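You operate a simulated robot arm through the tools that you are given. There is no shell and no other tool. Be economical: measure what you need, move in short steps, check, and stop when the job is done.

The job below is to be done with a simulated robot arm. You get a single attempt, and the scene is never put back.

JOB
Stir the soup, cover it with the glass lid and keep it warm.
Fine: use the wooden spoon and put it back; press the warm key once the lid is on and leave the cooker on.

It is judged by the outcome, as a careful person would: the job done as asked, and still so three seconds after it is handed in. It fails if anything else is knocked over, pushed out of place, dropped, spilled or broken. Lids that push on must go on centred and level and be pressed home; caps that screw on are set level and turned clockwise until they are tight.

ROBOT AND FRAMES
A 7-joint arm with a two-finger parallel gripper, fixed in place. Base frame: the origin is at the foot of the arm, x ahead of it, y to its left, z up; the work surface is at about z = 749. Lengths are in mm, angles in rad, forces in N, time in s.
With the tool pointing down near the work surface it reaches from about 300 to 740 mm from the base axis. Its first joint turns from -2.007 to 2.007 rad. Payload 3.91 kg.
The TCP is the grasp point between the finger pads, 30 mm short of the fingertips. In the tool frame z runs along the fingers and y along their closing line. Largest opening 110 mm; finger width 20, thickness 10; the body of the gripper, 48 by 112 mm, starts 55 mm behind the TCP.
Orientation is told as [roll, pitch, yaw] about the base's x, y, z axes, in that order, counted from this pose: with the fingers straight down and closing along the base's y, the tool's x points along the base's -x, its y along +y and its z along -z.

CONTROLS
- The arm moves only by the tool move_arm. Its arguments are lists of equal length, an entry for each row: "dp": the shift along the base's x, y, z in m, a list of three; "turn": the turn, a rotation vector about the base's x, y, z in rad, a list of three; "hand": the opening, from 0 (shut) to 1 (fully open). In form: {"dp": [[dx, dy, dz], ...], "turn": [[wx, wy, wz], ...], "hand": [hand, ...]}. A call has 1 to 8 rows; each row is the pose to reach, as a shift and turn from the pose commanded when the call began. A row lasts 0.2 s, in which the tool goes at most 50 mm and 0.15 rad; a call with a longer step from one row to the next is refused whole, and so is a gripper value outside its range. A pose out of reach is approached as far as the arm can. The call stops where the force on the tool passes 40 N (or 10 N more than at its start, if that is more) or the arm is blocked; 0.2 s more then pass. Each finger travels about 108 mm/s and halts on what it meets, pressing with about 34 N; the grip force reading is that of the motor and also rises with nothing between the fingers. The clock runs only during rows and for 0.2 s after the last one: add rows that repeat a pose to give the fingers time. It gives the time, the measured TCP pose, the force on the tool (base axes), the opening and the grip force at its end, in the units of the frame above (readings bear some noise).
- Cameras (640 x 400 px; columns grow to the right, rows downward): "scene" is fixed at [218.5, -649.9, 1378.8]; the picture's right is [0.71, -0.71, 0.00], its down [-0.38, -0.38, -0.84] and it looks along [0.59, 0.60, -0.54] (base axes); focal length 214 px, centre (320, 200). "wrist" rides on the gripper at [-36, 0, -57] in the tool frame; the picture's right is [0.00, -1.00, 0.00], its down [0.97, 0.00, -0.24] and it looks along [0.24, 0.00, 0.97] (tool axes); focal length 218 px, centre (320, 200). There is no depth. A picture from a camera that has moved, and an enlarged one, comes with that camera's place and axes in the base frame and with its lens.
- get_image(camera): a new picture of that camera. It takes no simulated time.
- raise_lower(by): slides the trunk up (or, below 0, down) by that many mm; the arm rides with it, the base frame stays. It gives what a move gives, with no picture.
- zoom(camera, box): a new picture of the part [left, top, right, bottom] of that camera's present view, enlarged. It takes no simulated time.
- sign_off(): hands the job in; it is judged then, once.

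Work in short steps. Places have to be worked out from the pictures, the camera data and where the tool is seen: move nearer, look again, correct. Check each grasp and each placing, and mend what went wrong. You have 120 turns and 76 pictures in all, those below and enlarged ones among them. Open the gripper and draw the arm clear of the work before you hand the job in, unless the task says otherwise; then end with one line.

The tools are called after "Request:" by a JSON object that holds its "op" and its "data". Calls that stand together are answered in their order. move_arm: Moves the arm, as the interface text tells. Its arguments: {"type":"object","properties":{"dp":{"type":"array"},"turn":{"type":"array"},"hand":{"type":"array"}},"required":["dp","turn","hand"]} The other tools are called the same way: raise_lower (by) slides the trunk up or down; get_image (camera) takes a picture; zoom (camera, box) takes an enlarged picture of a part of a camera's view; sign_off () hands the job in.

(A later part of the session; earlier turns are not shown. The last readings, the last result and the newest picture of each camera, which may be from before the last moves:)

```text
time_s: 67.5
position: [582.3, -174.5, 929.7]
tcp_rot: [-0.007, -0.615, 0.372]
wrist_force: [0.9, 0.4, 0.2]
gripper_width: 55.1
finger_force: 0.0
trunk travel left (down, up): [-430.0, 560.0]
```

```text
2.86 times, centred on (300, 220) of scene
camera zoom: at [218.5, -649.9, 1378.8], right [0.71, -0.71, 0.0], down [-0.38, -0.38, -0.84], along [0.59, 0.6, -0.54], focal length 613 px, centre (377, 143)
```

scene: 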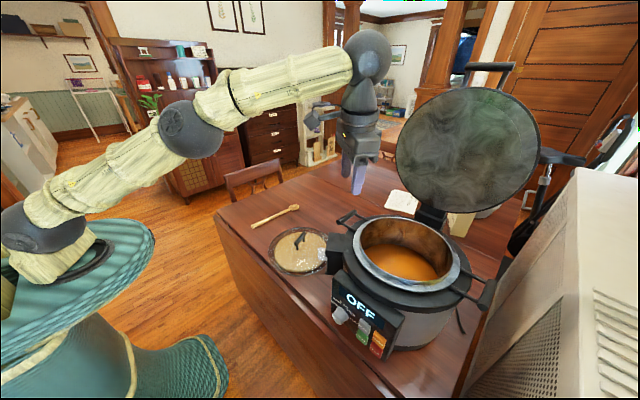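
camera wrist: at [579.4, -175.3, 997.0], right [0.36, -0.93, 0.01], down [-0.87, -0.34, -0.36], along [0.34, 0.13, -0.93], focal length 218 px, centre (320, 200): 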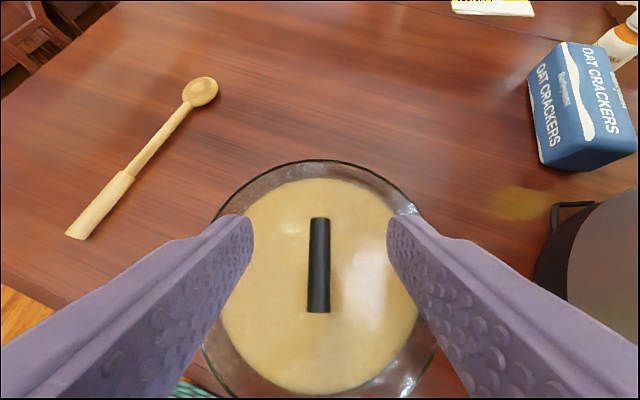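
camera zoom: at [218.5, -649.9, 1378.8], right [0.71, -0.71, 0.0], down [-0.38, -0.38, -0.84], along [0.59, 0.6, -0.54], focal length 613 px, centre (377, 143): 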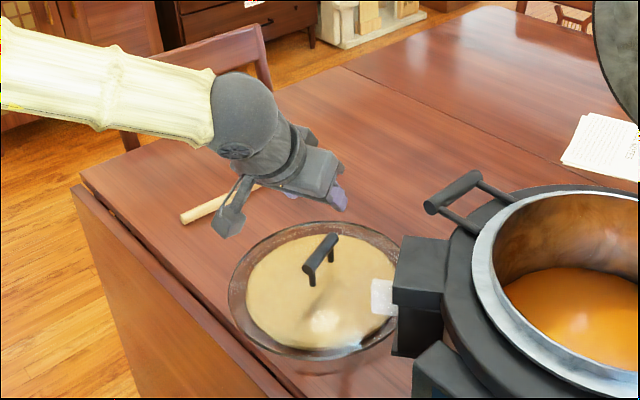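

The bar is centred between the fingers at about (595, -170, 820). I'll descend to just above grasp height and check.

Request:
{"op": "move_arm", "data": {"dp": [[0.003, 0.001, -0.03], [0.006, 0.002, -0.06], [0.0075, 0.0027, -0.085]], "turn": [[0, 0, 0], [0, 0, 0], [0, 0, 0]], "hand": [0.5, 0.5, 0.5]}}

Request:
{"op": "get_image", "data": {"camera": "wrist"}}

Request:
{"op": "zoom", "data": {"camera": "scene", "box": [260, 200, 340, 280]}}

```text
time_s: 68.3
position: [589.4, -171.7, 844.7]
tcp_rot: [-0.007, -0.615, 0.372]
wrist_force: [-0.6, -0.6, -0.5]
gripper_width: 55.0
finger_force: 0.0
trunk travel left (down, up): [-430.0, 560.0]
```

```text
42 pictures are left
camera wrist: at [586.8, -172.9, 912.0], right [0.36, -0.93, 0.01], down [-0.87, -0.34, -0.36], along [0.34, 0.13, -0.93], focal length 218 px, centre (320, 200)
```

wrist: 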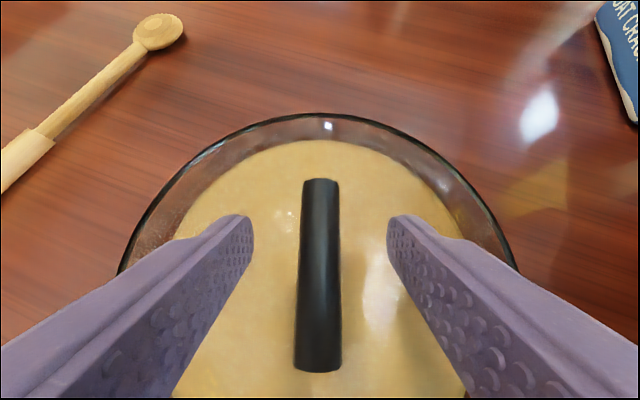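

```text
5.00 times, centred on (300, 240) of scene
camera zoom: at [218.5, -649.9, 1378.8], right [0.71, -0.71, 0.0], down [-0.38, -0.38, -0.84], along [0.59, 0.6, -0.54], focal length 1072 px, centre (420, 0)
```

zoom: 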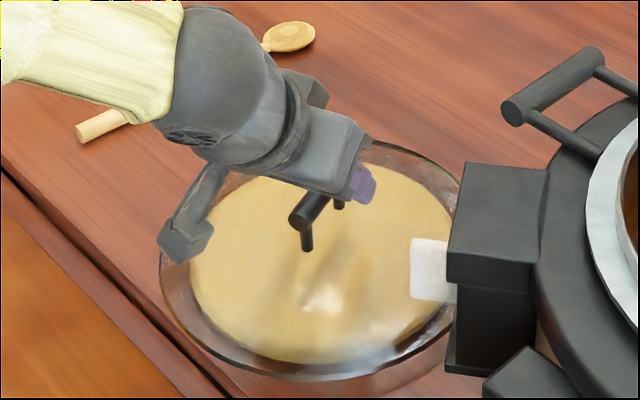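

The readings agree: bar at z of about 822 and centred. I'll go down 13 mm more and close.

Request:
{"op": "move_arm", "data": {"dp": [[0, 0, -0.008], [0, 0, -0.013], [0, 0, -0.013], [0, 0, -0.013], [0, 0, -0.013], [0, 0, -0.013]], "turn": [[0, 0, 0], [0, 0, 0], [0, 0, 0], [0, 0, 0], [0, 0, 0], [0, 0, 0]], "hand": [0.5, 0.5, 0.2, 0.0, 0.0, 0.0]}}

Request:
{"op": "get_image", "data": {"camera": "wrist"}}

```text
time_s: 69.7
position: [589.0, -172.5, 830.4]
tcp_rot: [-0.004, -0.612, 0.371]
wrist_force: [0.3, -0.4, -0.4]
gripper_width: 17.5
finger_force: 34.4
trunk travel left (down, up): [-430.0, 560.0]
```

```text
40 pictures are left
camera wrist: at [586.5, -172.9, 899.0], right [0.36, -0.93, 0.0], down [-0.87, -0.34, -0.36], along [0.34, 0.13, -0.93], focal length 218 px, centre (320, 200)
```

wrist: 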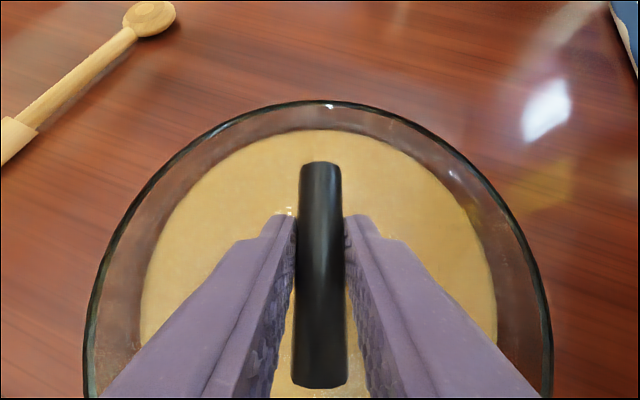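

The bar is gripped, and the white spout on the cooker is well clear of the lid. I'll lift a little and check that it's level.

Request:
{"op": "move_arm", "data": {"dp": [[0, 0, 0.01], [0, 0, 0.025], [0, 0, 0.04], [0, 0, 0.06], [0, 0, 0.06]], "turn": [[0, 0, 0], [0, 0, 0], [0, 0, 0], [0, 0, 0], [0, 0, 0]], "hand": [0, 0, 0, 0, 0]}}

Request:
{"op": "get_image", "data": {"camera": "wrist"}}

Request:
{"op": "zoom", "data": {"camera": "scene", "box": [240, 180, 360, 280]}}

```text
time_s: 70.9
position: [589.0, -171.6, 891.4]
tcp_rot: [-0.005, -0.613, 0.371]
wrist_force: [-0.2, 0.0, -4.4]
gripper_width: 17.5
finger_force: 33.7
trunk travel left (down, up): [-430.0, 560.0]
```

```text
39 pictures are left
camera wrist: at [587.3, -172.1, 958.7], right [0.36, -0.93, 0.0], down [-0.87, -0.34, -0.36], along [0.34, 0.13, -0.93], focal length 218 px, centre (320, 200)
```

wrist: 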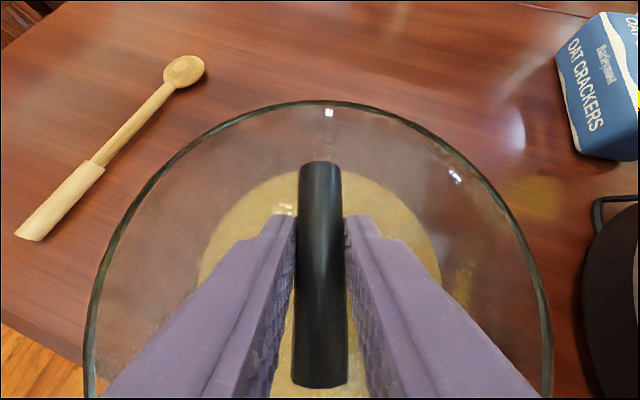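

```text
4.00 times, centred on (300, 230) of scene
camera zoom: at [218.5, -649.9, 1378.8], right [0.71, -0.71, 0.0], down [-0.38, -0.38, -0.84], along [0.59, 0.6, -0.54], focal length 858 px, centre (400, 80)
```

zoom: 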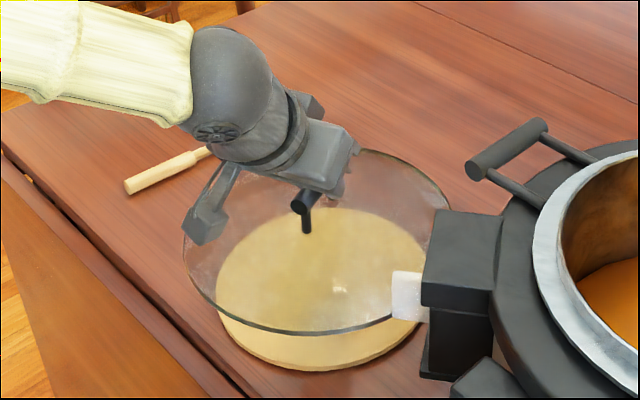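

The glass lid is free of its mat, level, and weighs about 4.4 N. I'll raise the trunk, then swing to the pot with the yaw turning to -0.675, keeping the lid about 80 mm above the rim.

Request:
{"op": "raise_lower", "data": {"by": 370}}

Request:
{"op": "move_arm", "data": {"dp": [[-0.02, -0.03, -0.01], [-0.04, -0.065, -0.02], [-0.05, -0.1, -0.03], [-0.05, -0.135, -0.04], [-0.045, -0.17, -0.05], [-0.04, -0.205, -0.06], [-0.02, -0.235, -0.08], [0.0, -0.265, -0.1]], "turn": [[0, 0, -0.13], [0, 0, -0.26], [0, 0, -0.39], [0, 0, -0.52], [0, 0, -0.65], [0, 0, -0.78], [0, 0, -0.91], [0, 0, -1.046]], "hand": [0, 0, 0, 0, 0, 0, 0, 0]}}

Request:
{"op": "get_image", "data": {"camera": "scene"}}

Request:
{"op": "get_image", "data": {"camera": "wrist"}}

```text
time_s: 74.5
position: [589.9, -171.4, 1261.3]
tcp_rot: [-0.005, -0.614, 0.372]
wrist_force: [-0.6, 0.5, -3.6]
gripper_width: 17.5
finger_force: 34.1
trunk travel left (down, up): [-800.0, 190.0]
```

```text
time_s: 76.3
position: [592.5, -436.8, 1158.5]
tcp_rot: [-0.007, -0.613, -0.674]
wrist_force: [-0.3, -1.5, -5.4]
gripper_width: 17.6
finger_force: 33.8
trunk travel left (down, up): [-800.0, 190.0]
```

```text
37 pictures are left
```

scene: 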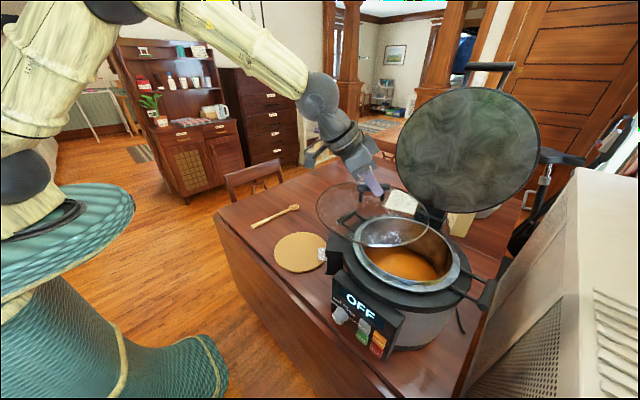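

```text
36 pictures are left
camera wrist: at [590.5, -433.9, 1226.5], right [-0.63, -0.78, 0.01], down [-0.73, 0.58, -0.36], along [0.28, -0.23, -0.93], focal length 218 px, centre (320, 200)
```

wrist: 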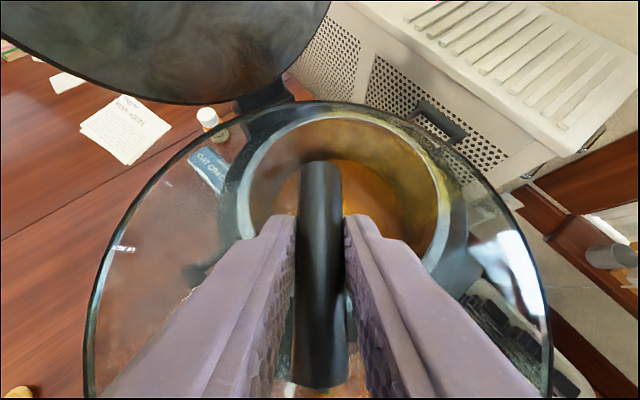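

The lid is still level and I can see the rim through the glass. I'll move over the pot's centre, about 80 mm above seating.

Request:
{"op": "move_arm", "data": {"dp": [[0.02, -0.028, -0.015], [0.04, -0.057, -0.03], [0.06, -0.0855, -0.045], [0.06, -0.0855, -0.048]], "turn": [[0, 0, 0], [0, 0, 0], [0, 0, 0], [0, 0, 0]], "hand": [0, 0, 0, 0]}}

Request:
{"op": "get_image", "data": {"camera": "wrist"}}

Request:
{"op": "zoom", "data": {"camera": "scene", "box": [330, 140, 510, 300]}}

```text
time_s: 77.3
position: [648.9, -522.2, 1114.2]
tcp_rot: [-0.007, -0.613, -0.673]
wrist_force: [0.3, 0.2, -4.5]
gripper_width: 17.6
finger_force: 33.5
trunk travel left (down, up): [-800.0, 190.0]
```

```text
35 pictures are left
camera wrist: at [647.5, -518.5, 1181.5], right [-0.63, -0.78, 0.01], down [-0.73, 0.58, -0.36], along [0.28, -0.23, -0.93], focal length 218 px, centre (320, 200)
```

wrist: 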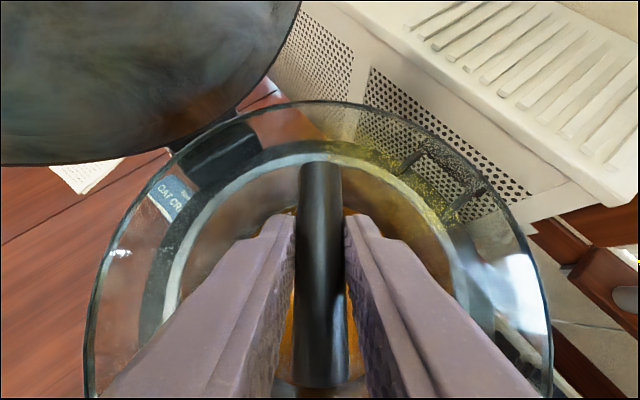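

```text
2.50 times, centred on (420, 220) of scene
camera zoom: at [218.5, -649.9, 1378.8], right [0.71, -0.71, 0.0], down [-0.38, -0.38, -0.84], along [0.59, 0.6, -0.54], focal length 536 px, centre (70, 150)
```

zoom: 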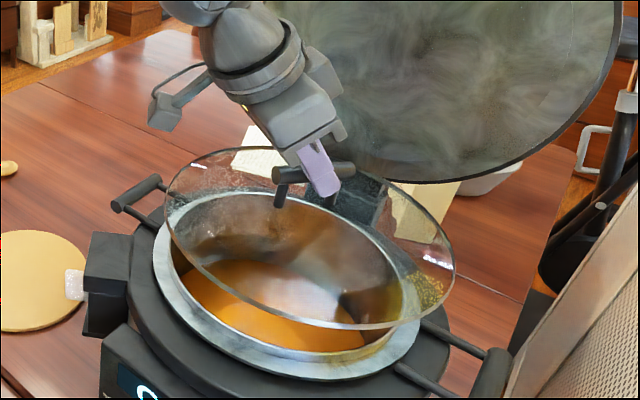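

I'll zoom in to measure the rim against the lid through the glass.

Request:
{"op": "zoom", "data": {"camera": "wrist", "box": [70, 80, 570, 400]}}

```text
1.25 times, centred on (320, 240) of wrist
camera zoom: at [647.5, -518.5, 1181.5], right [-0.63, -0.78, 0.01], down [-0.73, 0.58, -0.36], along [0.28, -0.23, -0.93], focal length 273 px, centre (320, 150)
```

zoom: 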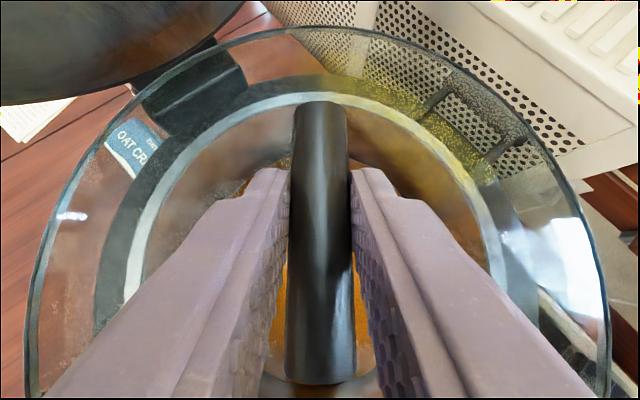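

Fits put the pot rim's centre at about (652, -519) with z of about 975, and the lid's centre about 5 mm too far out. I'll correct by (-2, +5) mm and descend to about 20 mm above seating to compare directly.

Request:
{"op": "move_arm", "data": {"dp": [[-0.001, 0.003, -0.02], [-0.002, 0.005, -0.04], [-0.002, 0.005, -0.05], [-0.002, 0.005, -0.05]], "turn": [[0, 0, 0], [0, 0, 0], [0, 0, 0], [0, 0, 0]], "hand": [0, 0, 0, 0]}}

Request:
{"op": "zoom", "data": {"camera": "wrist", "box": [70, 80, 570, 400]}}

Request:
{"op": "zoom", "data": {"camera": "scene", "box": [340, 180, 480, 300]}}

```text
time_s: 78.3
position: [648.7, -517.1, 1063.0]
tcp_rot: [-0.006, -0.612, -0.673]
wrist_force: [-0.6, -0.6, -4.1]
gripper_width: 17.4
finger_force: 33.8
trunk travel left (down, up): [-800.0, 190.0]
```

```text
1.25 times, centred on (320, 240) of wrist
camera zoom: at [646.1, -514.9, 1130.3], right [-0.63, -0.78, 0.01], down [-0.73, 0.58, -0.36], along [0.28, -0.23, -0.93], focal length 273 px, centre (320, 150)
```

zoom: 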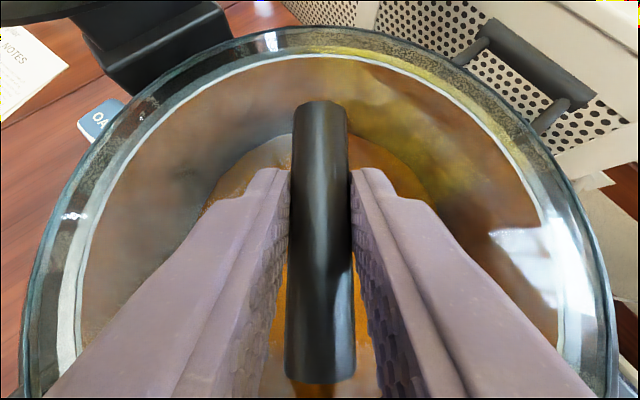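

```text
3.33 times, centred on (410, 240) of scene
camera zoom: at [218.5, -649.9, 1378.8], right [0.71, -0.71, 0.0], down [-0.38, -0.38, -0.84], along [0.59, 0.6, -0.54], focal length 715 px, centre (20, 67)
```

zoom: 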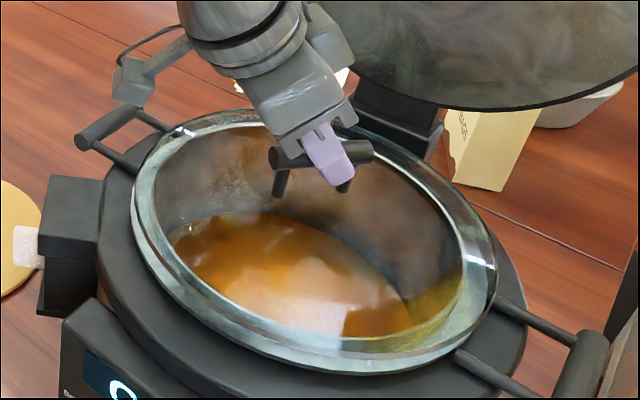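

The lid and pot rim look concentric within a couple of mm, laterally and radially. I'll lower in small steps, watching the force.

Request:
{"op": "move_arm", "data": {"dp": [[0, 0, -0.006], [0, 0, -0.012], [0, 0, -0.012]], "turn": [[0, 0, 0], [0, 0, 0], [0, 0, 0]], "hand": [0, 0, 0]}}

Request:
{"op": "move_arm", "data": {"dp": [[0, 0, -0.003], [0, 0, -0.005], [0, 0, -0.005]], "turn": [[0, 0, 0], [0, 0, 0], [0, 0, 0]], "hand": [0, 0, 0]}}

Request:
{"op": "zoom", "data": {"camera": "wrist", "box": [70, 80, 570, 400]}}

Request:
{"op": "zoom", "data": {"camera": "scene", "box": [340, 180, 480, 300]}}

```text
time_s: 79.1
position: [645.9, -516.4, 1053.3]
tcp_rot: [-0.006, -0.616, -0.676]
wrist_force: [3.9, -2.6, 18.9]
gripper_width: 17.7
finger_force: 34.3
trunk travel left (down, up): [-800.0, 190.0]
```

```text
time_s: 79.9
position: [646.4, -516.3, 1048.5]
tcp_rot: [-0.007, -0.619, -0.675]
wrist_force: [1.4, -2.2, 21.1]
gripper_width: 17.8
finger_force: 34.1
trunk travel left (down, up): [-800.0, 190.0]
```

```text
1.25 times, centred on (320, 240) of wrist
camera zoom: at [644.3, -513.4, 1116.5], right [-0.63, -0.78, 0.01], down [-0.73, 0.58, -0.37], along [0.28, -0.23, -0.93], focal length 273 px, centre (320, 150)
```

zoom: 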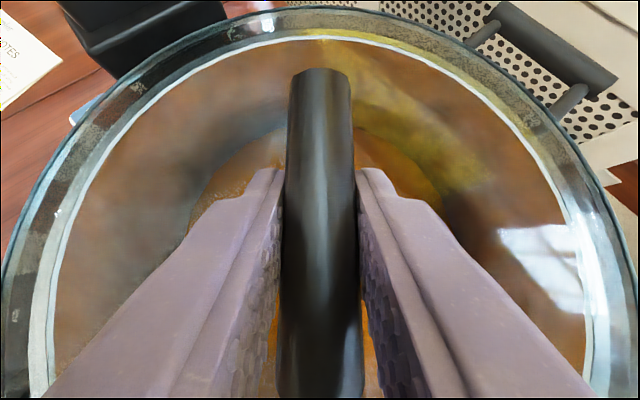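

```text
3.33 times, centred on (410, 240) of scene
camera zoom: at [218.5, -649.9, 1378.8], right [0.71, -0.71, 0.0], down [-0.38, -0.38, -0.84], along [0.59, 0.6, -0.54], focal length 715 px, centre (20, 67)
```

zoom: 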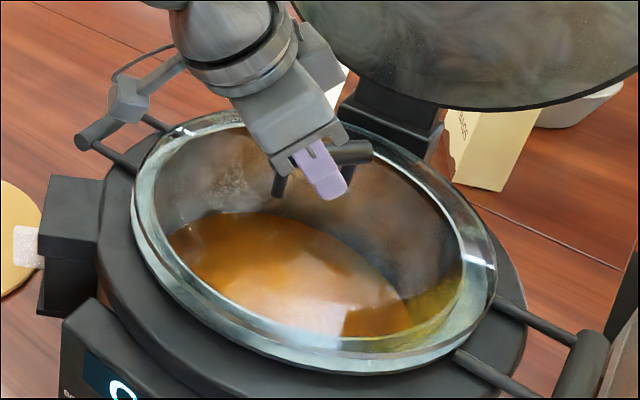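

The lid touched at TCP z of about 1060 and the fingers slid down the bar after that. I need to see whether it's seated or off-centre, so I'll zoom in closely.

Request:
{"op": "zoom", "data": {"camera": "scene", "box": [360, 240, 440, 290]}}

Request:
{"op": "zoom", "data": {"camera": "scene", "box": [410, 200, 490, 260]}}

Request:
{"op": "zoom", "data": {"camera": "scene", "box": [350, 190, 430, 240]}}

```text
8.00 times, centred on (400, 265) of scene
camera zoom: at [218.5, -649.9, 1378.8], right [0.71, -0.71, 0.0], down [-0.38, -0.38, -0.84], along [0.59, 0.6, -0.54], focal length 1716 px, centre (-320, -320)
```

zoom: 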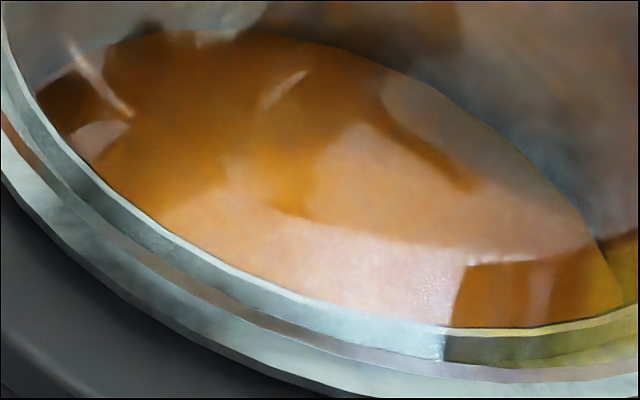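

```text
6.67 times, centred on (450, 230) of scene
camera zoom: at [218.5, -649.9, 1378.8], right [0.71, -0.71, 0.0], down [-0.38, -0.38, -0.84], along [0.59, 0.6, -0.54], focal length 1430 px, centre (-547, 0)
```

zoom: 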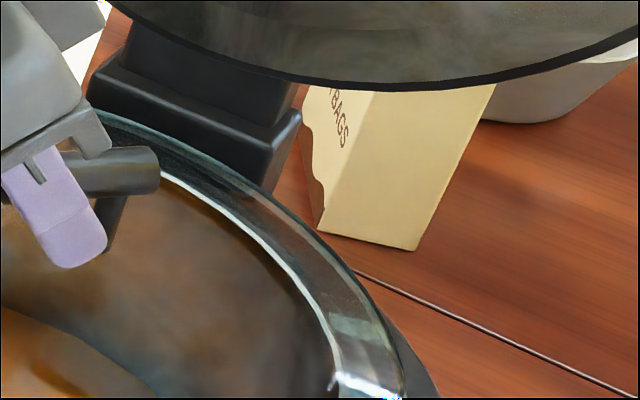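

```text
8.00 times, centred on (390, 215) of scene
camera zoom: at [218.5, -649.9, 1378.8], right [0.71, -0.71, 0.0], down [-0.38, -0.38, -0.84], along [0.59, 0.6, -0.54], focal length 1716 px, centre (-240, 80)
```

zoom: 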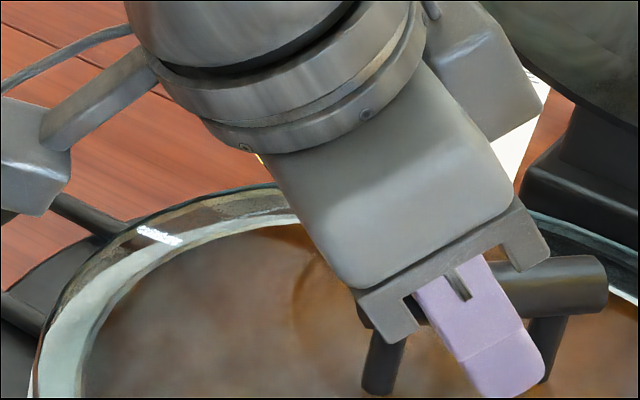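

On both views the lid seems 3–4 mm too far outward. I'll lift it about 8 mm, shift (-2.7, +2.2) mm, then compare again before lowering.

Request:
{"op": "move_arm", "data": {"dp": [[0, 0, 0.006], [0, 0, 0.012], [-0.0027, 0.0022, 0.012], [-0.0027, 0.0022, 0.012]], "turn": [[0, 0, 0], [0, 0, 0], [0, 0, 0], [0, 0, 0]], "hand": [0, 0, 0, 0]}}

Request:
{"op": "get_image", "data": {"camera": "wrist"}}

Request:
{"op": "zoom", "data": {"camera": "scene", "box": [350, 190, 480, 290]}}

```text
time_s: 80.9
position: [645.0, -514.7, 1056.0]
tcp_rot: [-0.008, -0.61, -0.674]
wrist_force: [-0.8, 0.0, -4.6]
gripper_width: 17.9
finger_force: 34.6
trunk travel left (down, up): [-800.0, 190.0]
```

```text
25 pictures are left
camera wrist: at [643.5, -511.9, 1124.4], right [-0.63, -0.78, 0.01], down [-0.73, 0.58, -0.36], along [0.28, -0.23, -0.93], focal length 218 px, centre (320, 200)
```

wrist: 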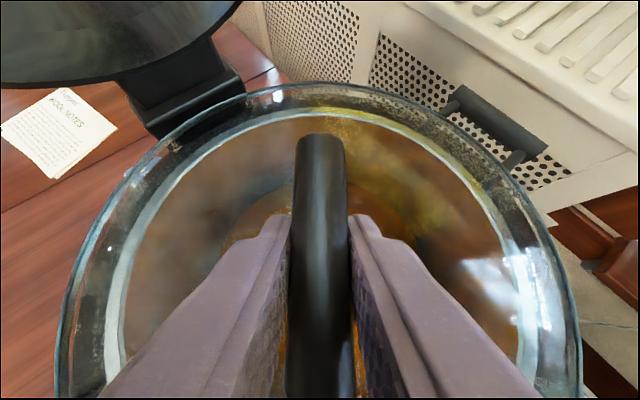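

```text
4.00 times, centred on (415, 240) of scene
camera zoom: at [218.5, -649.9, 1378.8], right [0.71, -0.71, 0.0], down [-0.38, -0.38, -0.84], along [0.59, 0.6, -0.54], focal length 858 px, centre (-60, 40)
```

zoom: 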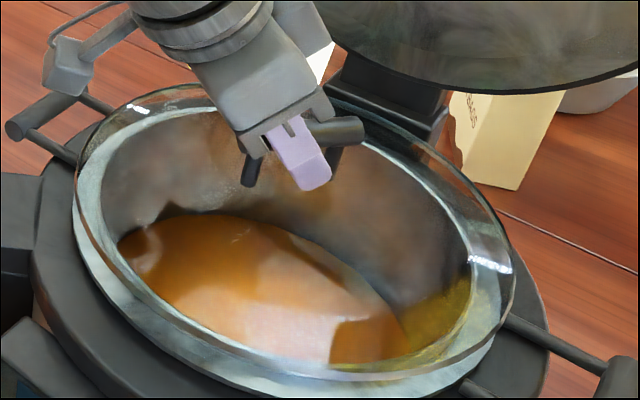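

Both circle fits now agree: the lid's centre and the rim's centre are 10.2 and 10.3 mm outward of the camera, with less than 1 mm lateral offset. I'll lower again in small steps, watching for contact.

Request:
{"op": "move_arm", "data": {"dp": [[0, 0, -0.003], [0, 0, -0.006], [0, 0, -0.006]], "turn": [[0, 0, 0], [0, 0, 0], [0, 0, 0]], "hand": [0, 0, 0]}}

Request:
{"op": "move_arm", "data": {"dp": [[0, 0, -0.002], [0, 0, -0.003], [0, 0, -0.003]], "turn": [[0, 0, 0], [0, 0, 0], [0, 0, 0]], "hand": [0, 0, 0]}}

```text
time_s: 81.7
position: [645.5, -514.1, 1051.5]
tcp_rot: [-0.007, -0.612, -0.674]
wrist_force: [-0.7, 0.1, -4.4]
gripper_width: 17.5
finger_force: 33.7
trunk travel left (down, up): [-800.0, 190.0]
```

```text
time_s: 82.5
position: [644.2, -514.9, 1050.6]
tcp_rot: [-0.008, -0.614, -0.674]
wrist_force: [-0.5, 0.5, -1.2]
gripper_width: 17.5
finger_force: 34.0
trunk travel left (down, up): [-800.0, 190.0]
```

Contact has just begun. I'll press 4 mm more and look.

Request:
{"op": "move_arm", "data": {"dp": [[0, 0, -0.002], [0, 0, -0.004], [0, 0, -0.004]], "turn": [[0, 0, 0], [0, 0, 0], [0, 0, 0]], "hand": [0, 0, 0]}}

Request:
{"op": "zoom", "data": {"camera": "scene", "box": [350, 190, 480, 290]}}

Request:
{"op": "get_image", "data": {"camera": "wrist"}}

```text
time_s: 83.3
position: [644.8, -515.7, 1048.7]
tcp_rot: [-0.007, -0.621, -0.674]
wrist_force: [4.6, -4.4, 14.5]
gripper_width: 17.9
finger_force: 34.7
trunk travel left (down, up): [-800.0, 190.0]
```

```text
4.00 times, centred on (415, 240) of scene
camera zoom: at [218.5, -649.9, 1378.8], right [0.71, -0.71, 0.0], down [-0.38, -0.38, -0.84], along [0.59, 0.6, -0.54], focal length 858 px, centre (-60, 40)
```

zoom: 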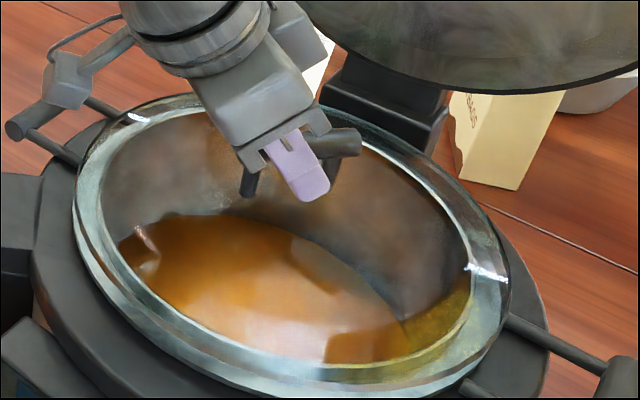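

```text
22 pictures are left
camera wrist: at [643.1, -512.4, 1115.9], right [-0.63, -0.78, 0.01], down [-0.72, 0.58, -0.37], along [0.28, -0.24, -0.93], focal length 218 px, centre (320, 200)
```

wrist: 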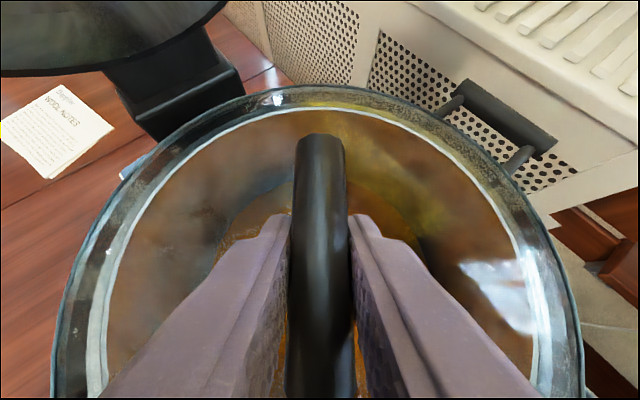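

The lid is resting on the rim and concentric by all views, within about 2 mm. I'll ease the pressure, open and back out along the tool axis.

Request:
{"op": "move_arm", "data": {"dp": [[0, 0, 0.002], [0, 0, 0.002], [0, 0, 0.002], [0, 0, 0.002], [-0.009, 0.007, 0.018], [-0.022, 0.018, 0.042], [-0.04, 0.033, 0.075], [-0.06, 0.05, 0.11]], "turn": [[0, 0, 0], [0, 0, 0], [0, 0, 0], [0, 0, 0], [0, 0, 0], [0, 0, 0], [0, 0, 0], [0, 0, 0]], "hand": [0, 0.15, 0.35, 0.4, 0.4, 0.4, 0.4, 0.4]}}

Request:
{"op": "get_image", "data": {"camera": "wrist"}}

Request:
{"op": "zoom", "data": {"camera": "scene", "box": [340, 180, 500, 300]}}

```text
time_s: 85.1
position: [583.2, -465.1, 1156.2]
tcp_rot: [-0.007, -0.614, -0.674]
wrist_force: [0.0, -0.3, 0.0]
gripper_width: 44.3
finger_force: 0.0
trunk travel left (down, up): [-800.0, 190.0]
```

```text
21 pictures are left
camera wrist: at [582.1, -461.3, 1223.1], right [-0.63, -0.78, 0.01], down [-0.73, 0.58, -0.36], along [0.28, -0.23, -0.93], focal length 218 px, centre (320, 200)
```

wrist: 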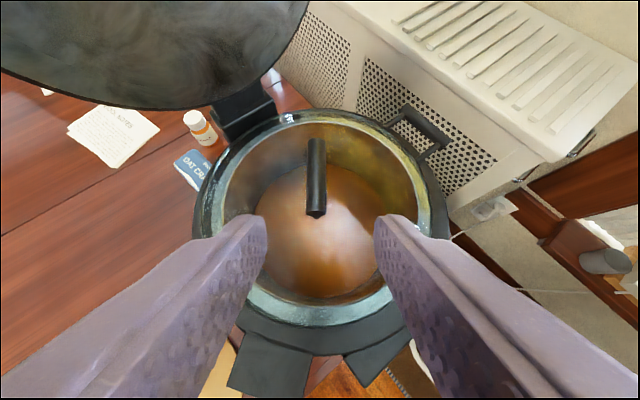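

```text
3.33 times, centred on (420, 240) of scene
camera zoom: at [218.5, -649.9, 1378.8], right [0.71, -0.71, 0.0], down [-0.38, -0.38, -0.84], along [0.59, 0.6, -0.54], focal length 715 px, centre (-13, 67)
```

zoom: 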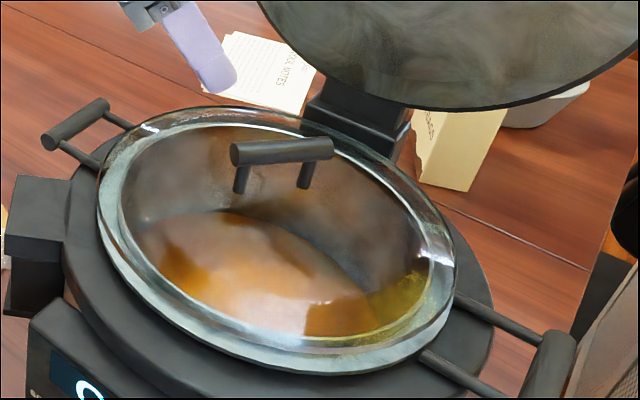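

The lid is on and released. I'll zoom in to check its centring and level.

Request:
{"op": "zoom", "data": {"camera": "wrist", "box": [180, 90, 460, 350]}}

```text
1.54 times, centred on (320, 220) of wrist
camera zoom: at [582.1, -461.3, 1223.1], right [-0.63, -0.78, 0.01], down [-0.73, 0.58, -0.36], along [0.28, -0.23, -0.93], focal length 336 px, centre (320, 169)
```

zoom: 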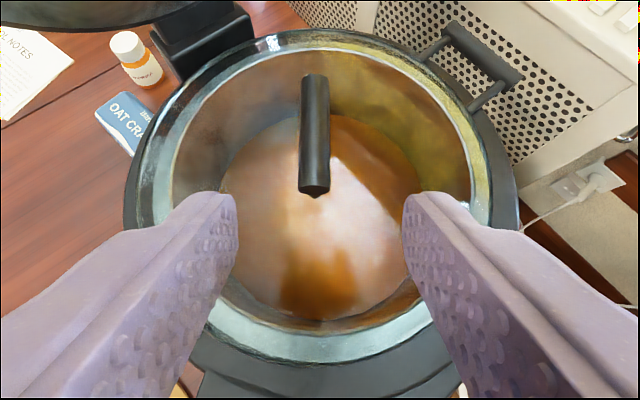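

I'll look more closely at the left and right edges to compare the gaps.

Request:
{"op": "zoom", "data": {"camera": "wrist", "box": [185, 120, 265, 220]}}

Request:
{"op": "zoom", "data": {"camera": "wrist", "box": [375, 120, 455, 220]}}

```text
4.00 times, centred on (225, 170) of wrist
camera zoom: at [582.1, -461.3, 1223.1], right [-0.63, -0.78, 0.01], down [-0.73, 0.58, -0.36], along [0.28, -0.23, -0.93], focal length 873 px, centre (700, 320)
```

zoom: 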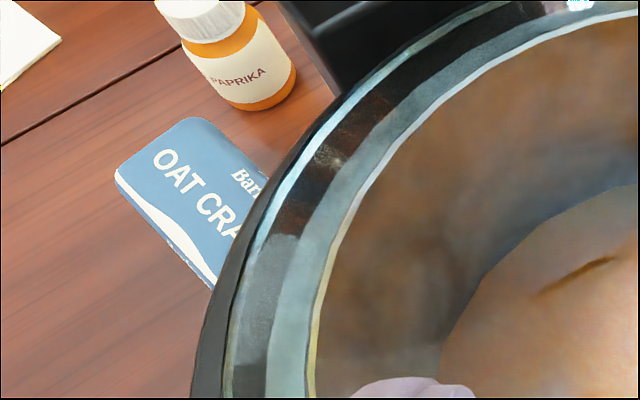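

```text
4.00 times, centred on (415, 170) of wrist
camera zoom: at [582.1, -461.3, 1223.1], right [-0.63, -0.78, 0.01], down [-0.73, 0.58, -0.36], along [0.28, -0.23, -0.93], focal length 873 px, centre (-60, 320)
```

zoom: 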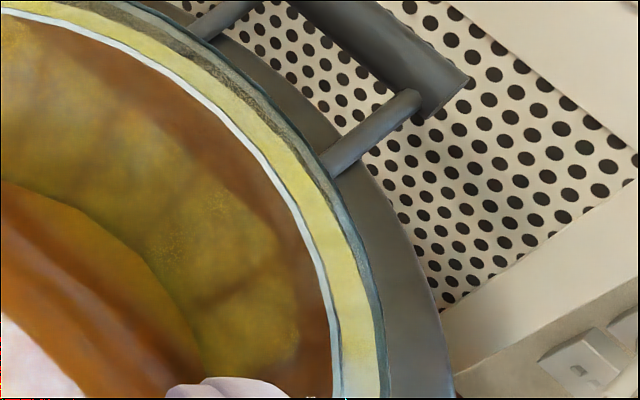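

The lid sits about 5 mm toward the image's left, with a larger glass overhang there. I'll check the radial direction too.

Request:
{"op": "zoom", "data": {"camera": "wrist", "box": [270, 95, 370, 155]}}

Request:
{"op": "zoom", "data": {"camera": "wrist", "box": [270, 280, 370, 350]}}

```text
6.40 times, centred on (320, 125) of wrist
camera zoom: at [582.1, -461.3, 1223.1], right [-0.63, -0.78, 0.01], down [-0.73, 0.58, -0.36], along [0.28, -0.23, -0.93], focal length 1397 px, centre (320, 680)
```

zoom: 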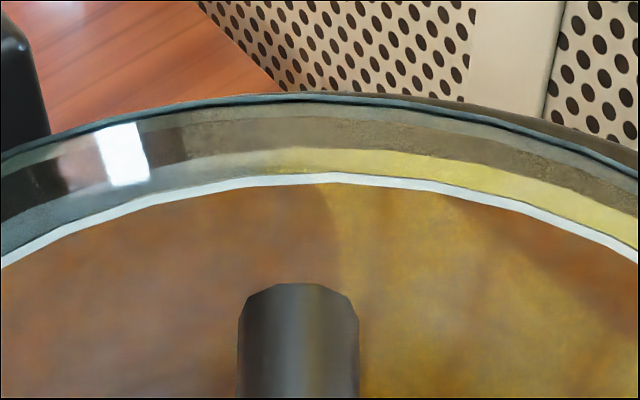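

```text
5.71 times, centred on (320, 315) of wrist
camera zoom: at [582.1, -461.3, 1223.1], right [-0.63, -0.78, 0.01], down [-0.73, 0.58, -0.36], along [0.28, -0.23, -0.93], focal length 1247 px, centre (320, -457)
```

zoom: 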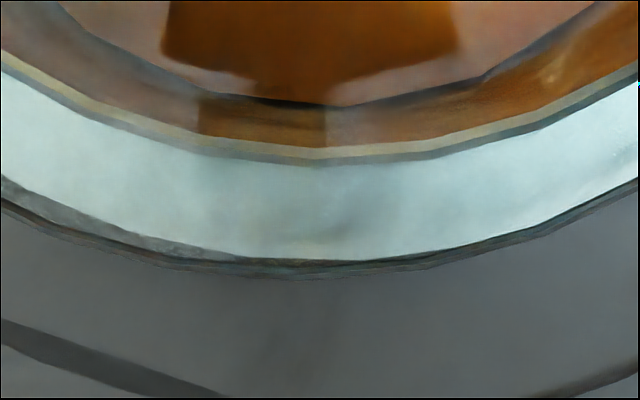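

The fits show the lid about 4.3 mm off sideways and about 1 mm outward. I'll grasp the bar again along the same path, lift 5 mm, shift by (-3.5, -2.7) mm and set it down.

Request:
{"op": "move_arm", "data": {"dp": [[0.02, -0.017, -0.035], [0.038, -0.032, -0.068], [0.051, -0.043, -0.092], [0.06, -0.05, -0.108], [0.06, -0.05, -0.108], [0.06, -0.05, -0.108], [0.06, -0.05, -0.108]], "turn": [[0, 0, 0], [0, 0, 0], [0, 0, 0], [0, 0, 0], [0, 0, 0], [0, 0, 0], [0, 0, 0]], "hand": [0.4, 0.4, 0.4, 0.4, 0.1, 0.0, 0.0]}}

Request:
{"op": "move_arm", "data": {"dp": [[0, 0, 0.003], [0, 0, 0.006], [-0.002, -0.0014, 0.006], [-0.0035, -0.0027, 0.006], [-0.0035, -0.0027, 0.006]], "turn": [[0, 0, 0], [0, 0, 0], [0, 0, 0], [0, 0, 0], [0, 0, 0]], "hand": [0, 0, 0, 0, 0]}}

Request:
{"op": "move_arm", "data": {"dp": [[0, 0, -0.003], [0, 0, -0.006], [0, 0, -0.0065], [0, 0, -0.0065]], "turn": [[0, 0, 0], [0, 0, 0], [0, 0, 0], [0, 0, 0]], "hand": [0, 0, 0, 0]}}

```text
time_s: 86.7
position: [645.6, -514.5, 1046.0]
tcp_rot: [-0.008, -0.614, -0.675]
wrist_force: [1.3, 1.5, 0.1]
gripper_width: 17.5
finger_force: 33.5
trunk travel left (down, up): [-800.0, 190.0]
```

```text
time_s: 87.9
position: [641.0, -519.0, 1052.5]
tcp_rot: [-0.006, -0.613, -0.672]
wrist_force: [0.3, -0.5, -4.6]
gripper_width: 17.5
finger_force: 33.8
trunk travel left (down, up): [-800.0, 190.0]
```

```text
time_s: 88.9
position: [641.2, -517.1, 1047.0]
tcp_rot: [-0.007, -0.615, -0.675]
wrist_force: [0.1, -0.9, -4.1]
gripper_width: 17.5
finger_force: 34.3
trunk travel left (down, up): [-800.0, 190.0]
```

It's still hanging and not yet in contact. I'll lower a little more.

Request:
{"op": "move_arm", "data": {"dp": [[0, 0, -0.001], [0, 0, -0.002], [0, 0, -0.002]], "turn": [[0, 0, 0], [0, 0, 0], [0, 0, 0]], "hand": [0, 0, 0]}}

Request:
{"op": "move_arm", "data": {"dp": [[0, 0, -0.001], [0, 0, -0.002], [0, 0, -0.002]], "turn": [[0, 0, 0], [0, 0, 0], [0, 0, 0]], "hand": [0, 0, 0]}}

```text
time_s: 89.7
position: [641.1, -519.2, 1047.1]
tcp_rot: [-0.007, -0.619, -0.671]
wrist_force: [3.1, -1.9, 6.7]
gripper_width: 17.7
finger_force: 33.7
trunk travel left (down, up): [-800.0, 190.0]
```

```text
time_s: 90.5
position: [641.6, -518.3, 1045.0]
tcp_rot: [-0.007, -0.62, -0.672]
wrist_force: [5.3, -4.9, 18.3]
gripper_width: 17.9
finger_force: 34.2
trunk travel left (down, up): [-800.0, 190.0]
```

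It's seated and pressed at about 18 N. I'll ease off, open and back out to the same viewing spot.

Request:
{"op": "move_arm", "data": {"dp": [[0, 0, 0.0025], [0, 0, 0.0025], [0, 0, 0.0025], [0, 0, 0.0025], [-0.009, 0.007, 0.018], [-0.022, 0.018, 0.042], [-0.04, 0.033, 0.075], [-0.06, 0.05, 0.11]], "turn": [[0, 0, 0], [0, 0, 0], [0, 0, 0], [0, 0, 0], [0, 0, 0], [0, 0, 0], [0, 0, 0], [0, 0, 0]], "hand": [0, 0.15, 0.35, 0.4, 0.4, 0.4, 0.4, 0.4]}}

Request:
{"op": "zoom", "data": {"camera": "wrist", "box": [185, 120, 265, 220]}}

Request:
{"op": "zoom", "data": {"camera": "wrist", "box": [375, 120, 455, 220]}}

Request:
{"op": "zoom", "data": {"camera": "wrist", "box": [180, 90, 460, 350]}}

```text
time_s: 92.3
position: [579.8, -467.2, 1153.2]
tcp_rot: [-0.007, -0.614, -0.672]
wrist_force: [0.6, -0.3, -0.3]
gripper_width: 44.2
finger_force: 0.0
trunk travel left (down, up): [-800.0, 190.0]
```

```text
4.00 times, centred on (225, 170) of wrist
camera zoom: at [578.7, -464.8, 1220.8], right [-0.63, -0.78, 0.01], down [-0.73, 0.58, -0.36], along [0.28, -0.23, -0.93], focal length 873 px, centre (700, 320)
```

zoom: 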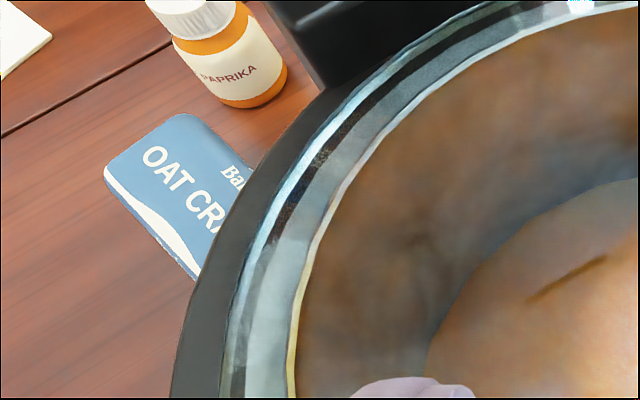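

```text
4.00 times, centred on (415, 170) of wrist
camera zoom: at [578.7, -464.8, 1220.8], right [-0.63, -0.78, 0.01], down [-0.73, 0.58, -0.36], along [0.28, -0.23, -0.93], focal length 873 px, centre (-60, 320)
```

zoom: 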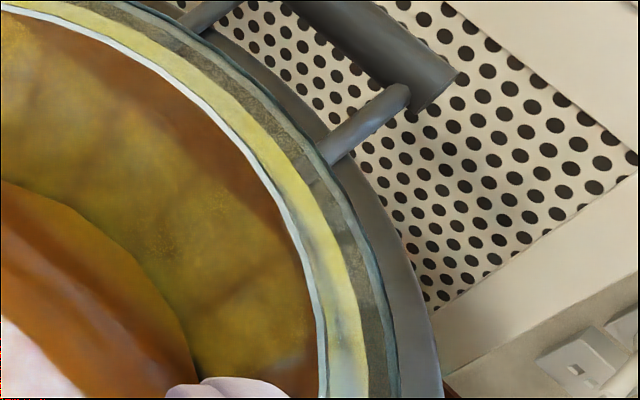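

```text
1.54 times, centred on (320, 220) of wrist
camera zoom: at [578.7, -464.8, 1220.8], right [-0.63, -0.78, 0.01], down [-0.73, 0.58, -0.36], along [0.28, -0.23, -0.93], focal length 336 px, centre (320, 169)
```

zoom: 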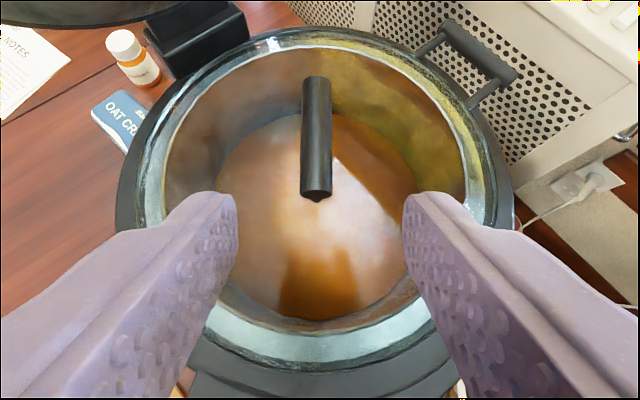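

The lid is now centred to within about 1.3 mm. Next is the WARM key, the orange one, near (468, -576, 880) on the panel facing -x. I'll reposition to look at the panel.

Request:
{"op": "move_arm", "data": {"dp": [[-0.035, 0.01, 0.02], [-0.07, 0.02, 0.04], [-0.11, 0.03, 0.05], [-0.15, 0.035, 0.05], [-0.19, 0.037, 0.05]], "turn": [[0, 0, 0.135], [0, 0, 0.27], [0, 0, 0.405], [0, 0, 0.54], [0, 0, 0.672]], "hand": [0.6, 0.8, 1, 1, 1]}}

Request:
{"op": "move_arm", "data": {"dp": [[-0.01, -0.03, -0.02], [-0.02, -0.06, -0.04], [-0.03, -0.09, -0.07], [-0.05, -0.12, -0.1], [-0.06, -0.13, -0.12]], "turn": [[0, -0.14, 0], [0, -0.28, 0], [0, -0.42, 0], [0, -0.56, 0], [0, -0.586, 0]], "hand": [1, 1, 1, 1, 1]}}

Request:
{"op": "get_image", "data": {"camera": "wrist"}}

```text
time_s: 93.5
position: [389.1, -431.9, 1203.7]
tcp_rot: [-0.006, -0.615, 0.0]
wrist_force: [-0.2, -0.5, -0.9]
gripper_width: 110.0
finger_force: 0.0
trunk travel left (down, up): [-800.0, 190.0]
```

```text
time_s: 94.7
position: [332.4, -561.9, 1082.7]
tcp_rot: [-0.004, -1.201, -0.003]
wrist_force: [-0.7, 0.7, 0.0]
gripper_width: 110.1
finger_force: 0.0
trunk travel left (down, up): [-800.0, 190.0]
```

```text
11 pictures are left
camera wrist: at [293.0, -560.8, 1136.7], right [-0.01, -1.0, 0.0], down [-0.57, 0.0, -0.82], along [0.82, -0.01, -0.57], focal length 218 px, centre (320, 200)
```

wrist: 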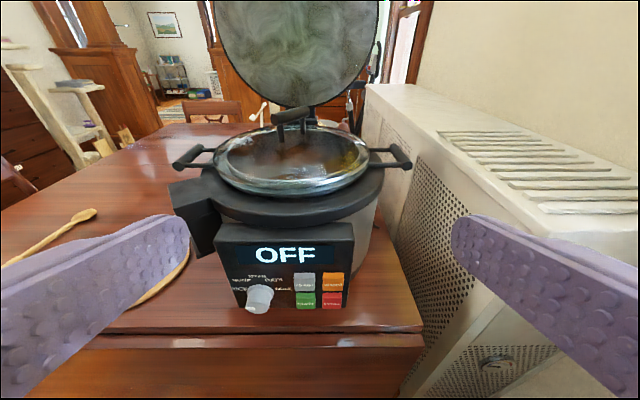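

I can see the panel and its keys. I'll zoom in to read the labels.

Request:
{"op": "zoom", "data": {"camera": "wrist", "box": [210, 215, 370, 320]}}

```text
3.81 times, centred on (290, 268) of wrist
camera zoom: at [293.0, -560.8, 1136.7], right [-0.01, -1.0, 0.0], down [-0.57, 0.0, -0.82], along [0.82, -0.01, -0.57], focal length 832 px, centre (434, -57)
```

zoom: 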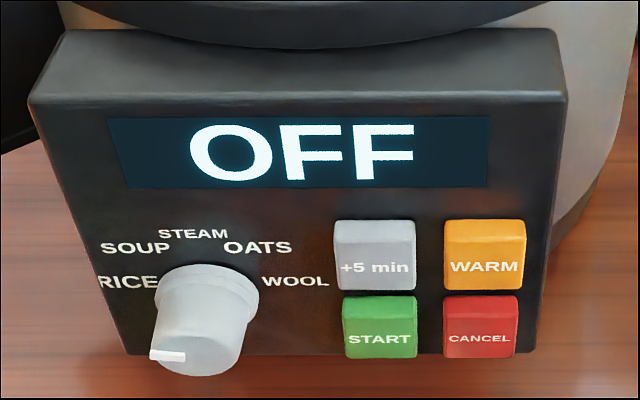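

All keys are clear: WARM is at about (455.6, -580, 901) on a vertical face, confirmed by two views. I'll close the fingers, level the tool to a 1.45 tilt and line up 25 mm in front of the key.

Request:
{"op": "move_arm", "data": {"dp": [[0, -0.006, -0.035], [0, -0.012, -0.07], [0, -0.018, -0.105], [0.01, -0.018, -0.14], [0.03, -0.018, -0.165], [0.05, -0.018, -0.178], [0.066, -0.018, -0.178], [0.066, -0.018, -0.178]], "turn": [[0, -0.05, 0], [0, -0.1, 0], [0, -0.15, 0], [0, -0.2, 0], [0, -0.25, 0], [0, -0.25, 0], [0, -0.25, 0], [0, -0.25, 0]], "hand": [0.8, 0.5, 0.2, 0, 0, 0, 0, 0]}}

Request:
{"op": "zoom", "data": {"camera": "scene", "box": [300, 270, 420, 370]}}

Request:
{"op": "get_image", "data": {"camera": "wrist"}}

```text
time_s: 96.5
position: [396.6, -577.9, 904.8]
tcp_rot: [0.005, -1.451, -0.013]
wrist_force: [0.4, 0.0, -0.2]
gripper_width: 0.0
finger_force: 34.2
trunk travel left (down, up): [-800.0, 190.0]
```

```text
4.00 times, centred on (360, 320) of scene
camera zoom: at [218.5, -649.9, 1378.8], right [0.71, -0.71, 0.0], down [-0.38, -0.38, -0.84], along [0.59, 0.6, -0.54], focal length 858 px, centre (160, -280)
```

zoom: 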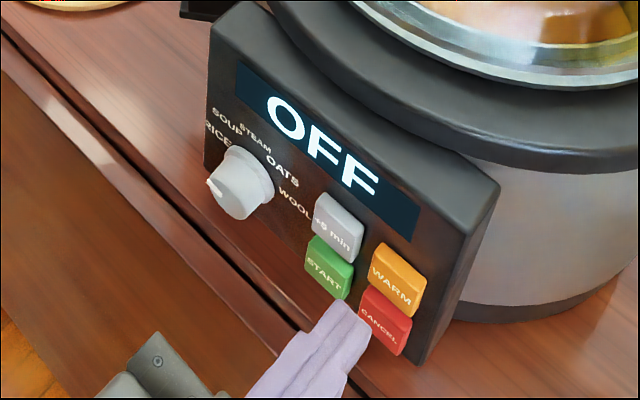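

```text
8 pictures are left
camera wrist: at [346.1, -577.9, 948.1], right [-0.01, -1.0, 0.0], down [-0.36, 0.0, -0.93], along [0.93, -0.01, -0.36], focal length 218 px, centre (320, 200)
```

wrist: 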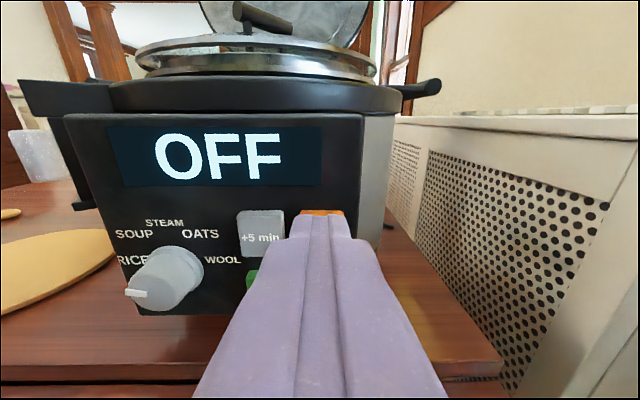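

The fingertip lines up with the orange key. The lid looks slightly tilted in this low view, though, so I'll check that first.

Request:
{"op": "zoom", "data": {"camera": "wrist", "box": [120, 0, 400, 120]}}

```text
2.29 times, centred on (260, 60) of wrist
camera zoom: at [346.1, -577.9, 948.1], right [-0.01, -1.0, 0.0], down [-0.36, 0.0, -0.93], along [0.93, -0.01, -0.36], focal length 499 px, centre (457, 520)
```

zoom: 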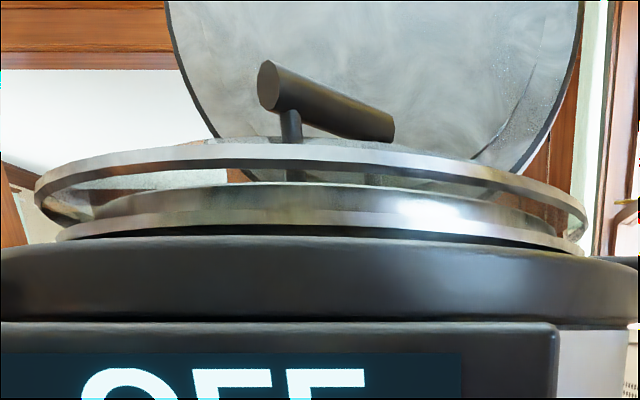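

Working through the low-angle geometry, both tangent points and the near edge give z of about 995, so the lid is level on a rim at z of about 991. Now I'll advance toward the WARM key.

Request:
{"op": "move_arm", "data": {"dp": [[0.01, 0, 0], [0.018, 0, 0], [0.023, 0, 0]], "turn": [[0, 0, 0], [0, 0, 0], [0, 0, 0]], "hand": [0, 0, 0]}}

Request:
{"op": "zoom", "data": {"camera": "scene", "box": [320, 280, 400, 370]}}

```text
time_s: 97.3
position: [420.1, -578.1, 906.4]
tcp_rot: [0.002, -1.449, -0.011]
wrist_force: [0.7, -0.3, 0.6]
gripper_width: 0.0
finger_force: 34.6
trunk travel left (down, up): [-800.0, 190.0]
```

```text
4.44 times, centred on (360, 325) of scene
camera zoom: at [218.5, -649.9, 1378.8], right [0.71, -0.71, 0.0], down [-0.38, -0.38, -0.84], along [0.59, 0.6, -0.54], focal length 953 px, centre (142, -356)
```

zoom: 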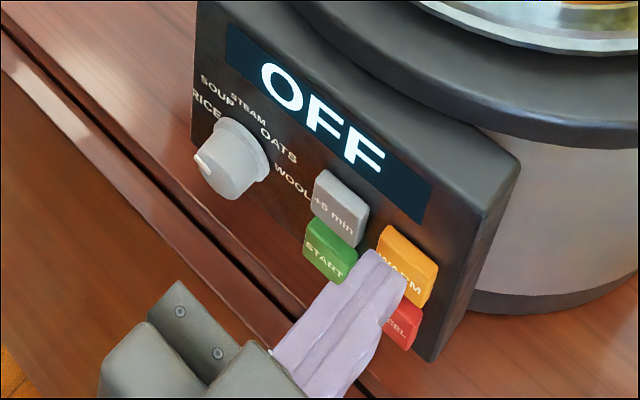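

The fingertip is just in front of WARM. I'll nudge it by -2 mm in y and +1 mm in z and press in, watching the force.

Request:
{"op": "move_arm", "data": {"dp": [[0.001, -0.002, 0.001], [0.004, -0.002, 0.001], [0.007, -0.002, 0.001], [0.01, -0.002, 0.001]], "turn": [[0, 0, 0], [0, 0, 0], [0, 0, 0], [0, 0, 0]], "hand": [0, 0, 0, 0]}}

```text
time_s: 98.3
position: [430.0, -579.8, 906.1]
tcp_rot: [0.008, -1.449, -0.015]
wrist_force: [0.1, 0.7, -0.3]
gripper_width: 0.0
finger_force: 33.7
trunk travel left (down, up): [-800.0, 190.0]
```

There's no contact yet at tip x = 460, so I'll continue in small steps.

Request:
{"op": "move_arm", "data": {"dp": [[0.002, 0, 0], [0.004, 0, 0]], "turn": [[0, 0, 0], [0, 0, 0]], "hand": [0, 0]}}

Request:
{"op": "zoom", "data": {"camera": "scene", "box": [320, 280, 400, 370]}}

```text
time_s: 98.9
position: [433.7, -579.6, 905.2]
tcp_rot: [0.009, -1.45, -0.016]
wrist_force: [0.2, 0.1, -0.2]
gripper_width: 0.0
finger_force: 33.4
trunk travel left (down, up): [-800.0, 190.0]
```

```text
4.44 times, centred on (360, 325) of scene
camera zoom: at [218.5, -649.9, 1378.8], right [0.71, -0.71, 0.0], down [-0.38, -0.38, -0.84], along [0.59, 0.6, -0.54], focal length 953 px, centre (142, -356)
```

zoom: 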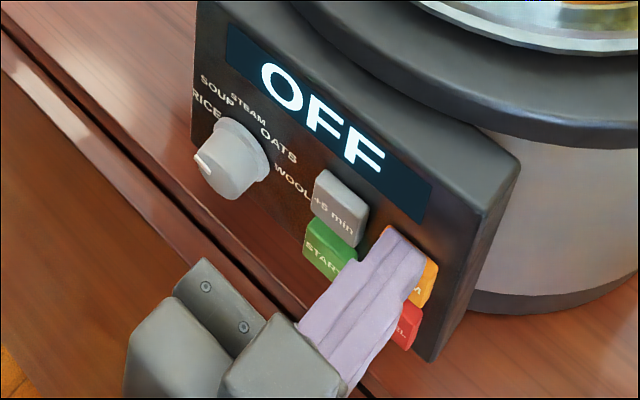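

It's still free and in front of the key. I'll keep pressing.

Request:
{"op": "move_arm", "data": {"dp": [[0.002, 0, -0.001], [0.004, 0, -0.001]], "turn": [[0, 0, 0], [0, 0, 0]], "hand": [0, 0]}}

Request:
{"op": "move_arm", "data": {"dp": [[0.002, 0, 0], [0.003, 0, 0]], "turn": [[0, 0, 0], [0, 0, 0]], "hand": [0, 0]}}

```text
time_s: 99.5
position: [438.4, -580.9, 904.3]
tcp_rot: [0.006, -1.451, -0.014]
wrist_force: [-1.6, 1.7, -0.3]
gripper_width: 0.0
finger_force: 33.4
trunk travel left (down, up): [-800.0, 190.0]
```

```text
time_s: 100.1
position: [440.4, -580.5, 905.1]
tcp_rot: [0.003, -1.451, -0.012]
wrist_force: [-6.5, 1.1, -0.9]
gripper_width: 0.0
finger_force: 34.3
trunk travel left (down, up): [-800.0, 190.0]
```

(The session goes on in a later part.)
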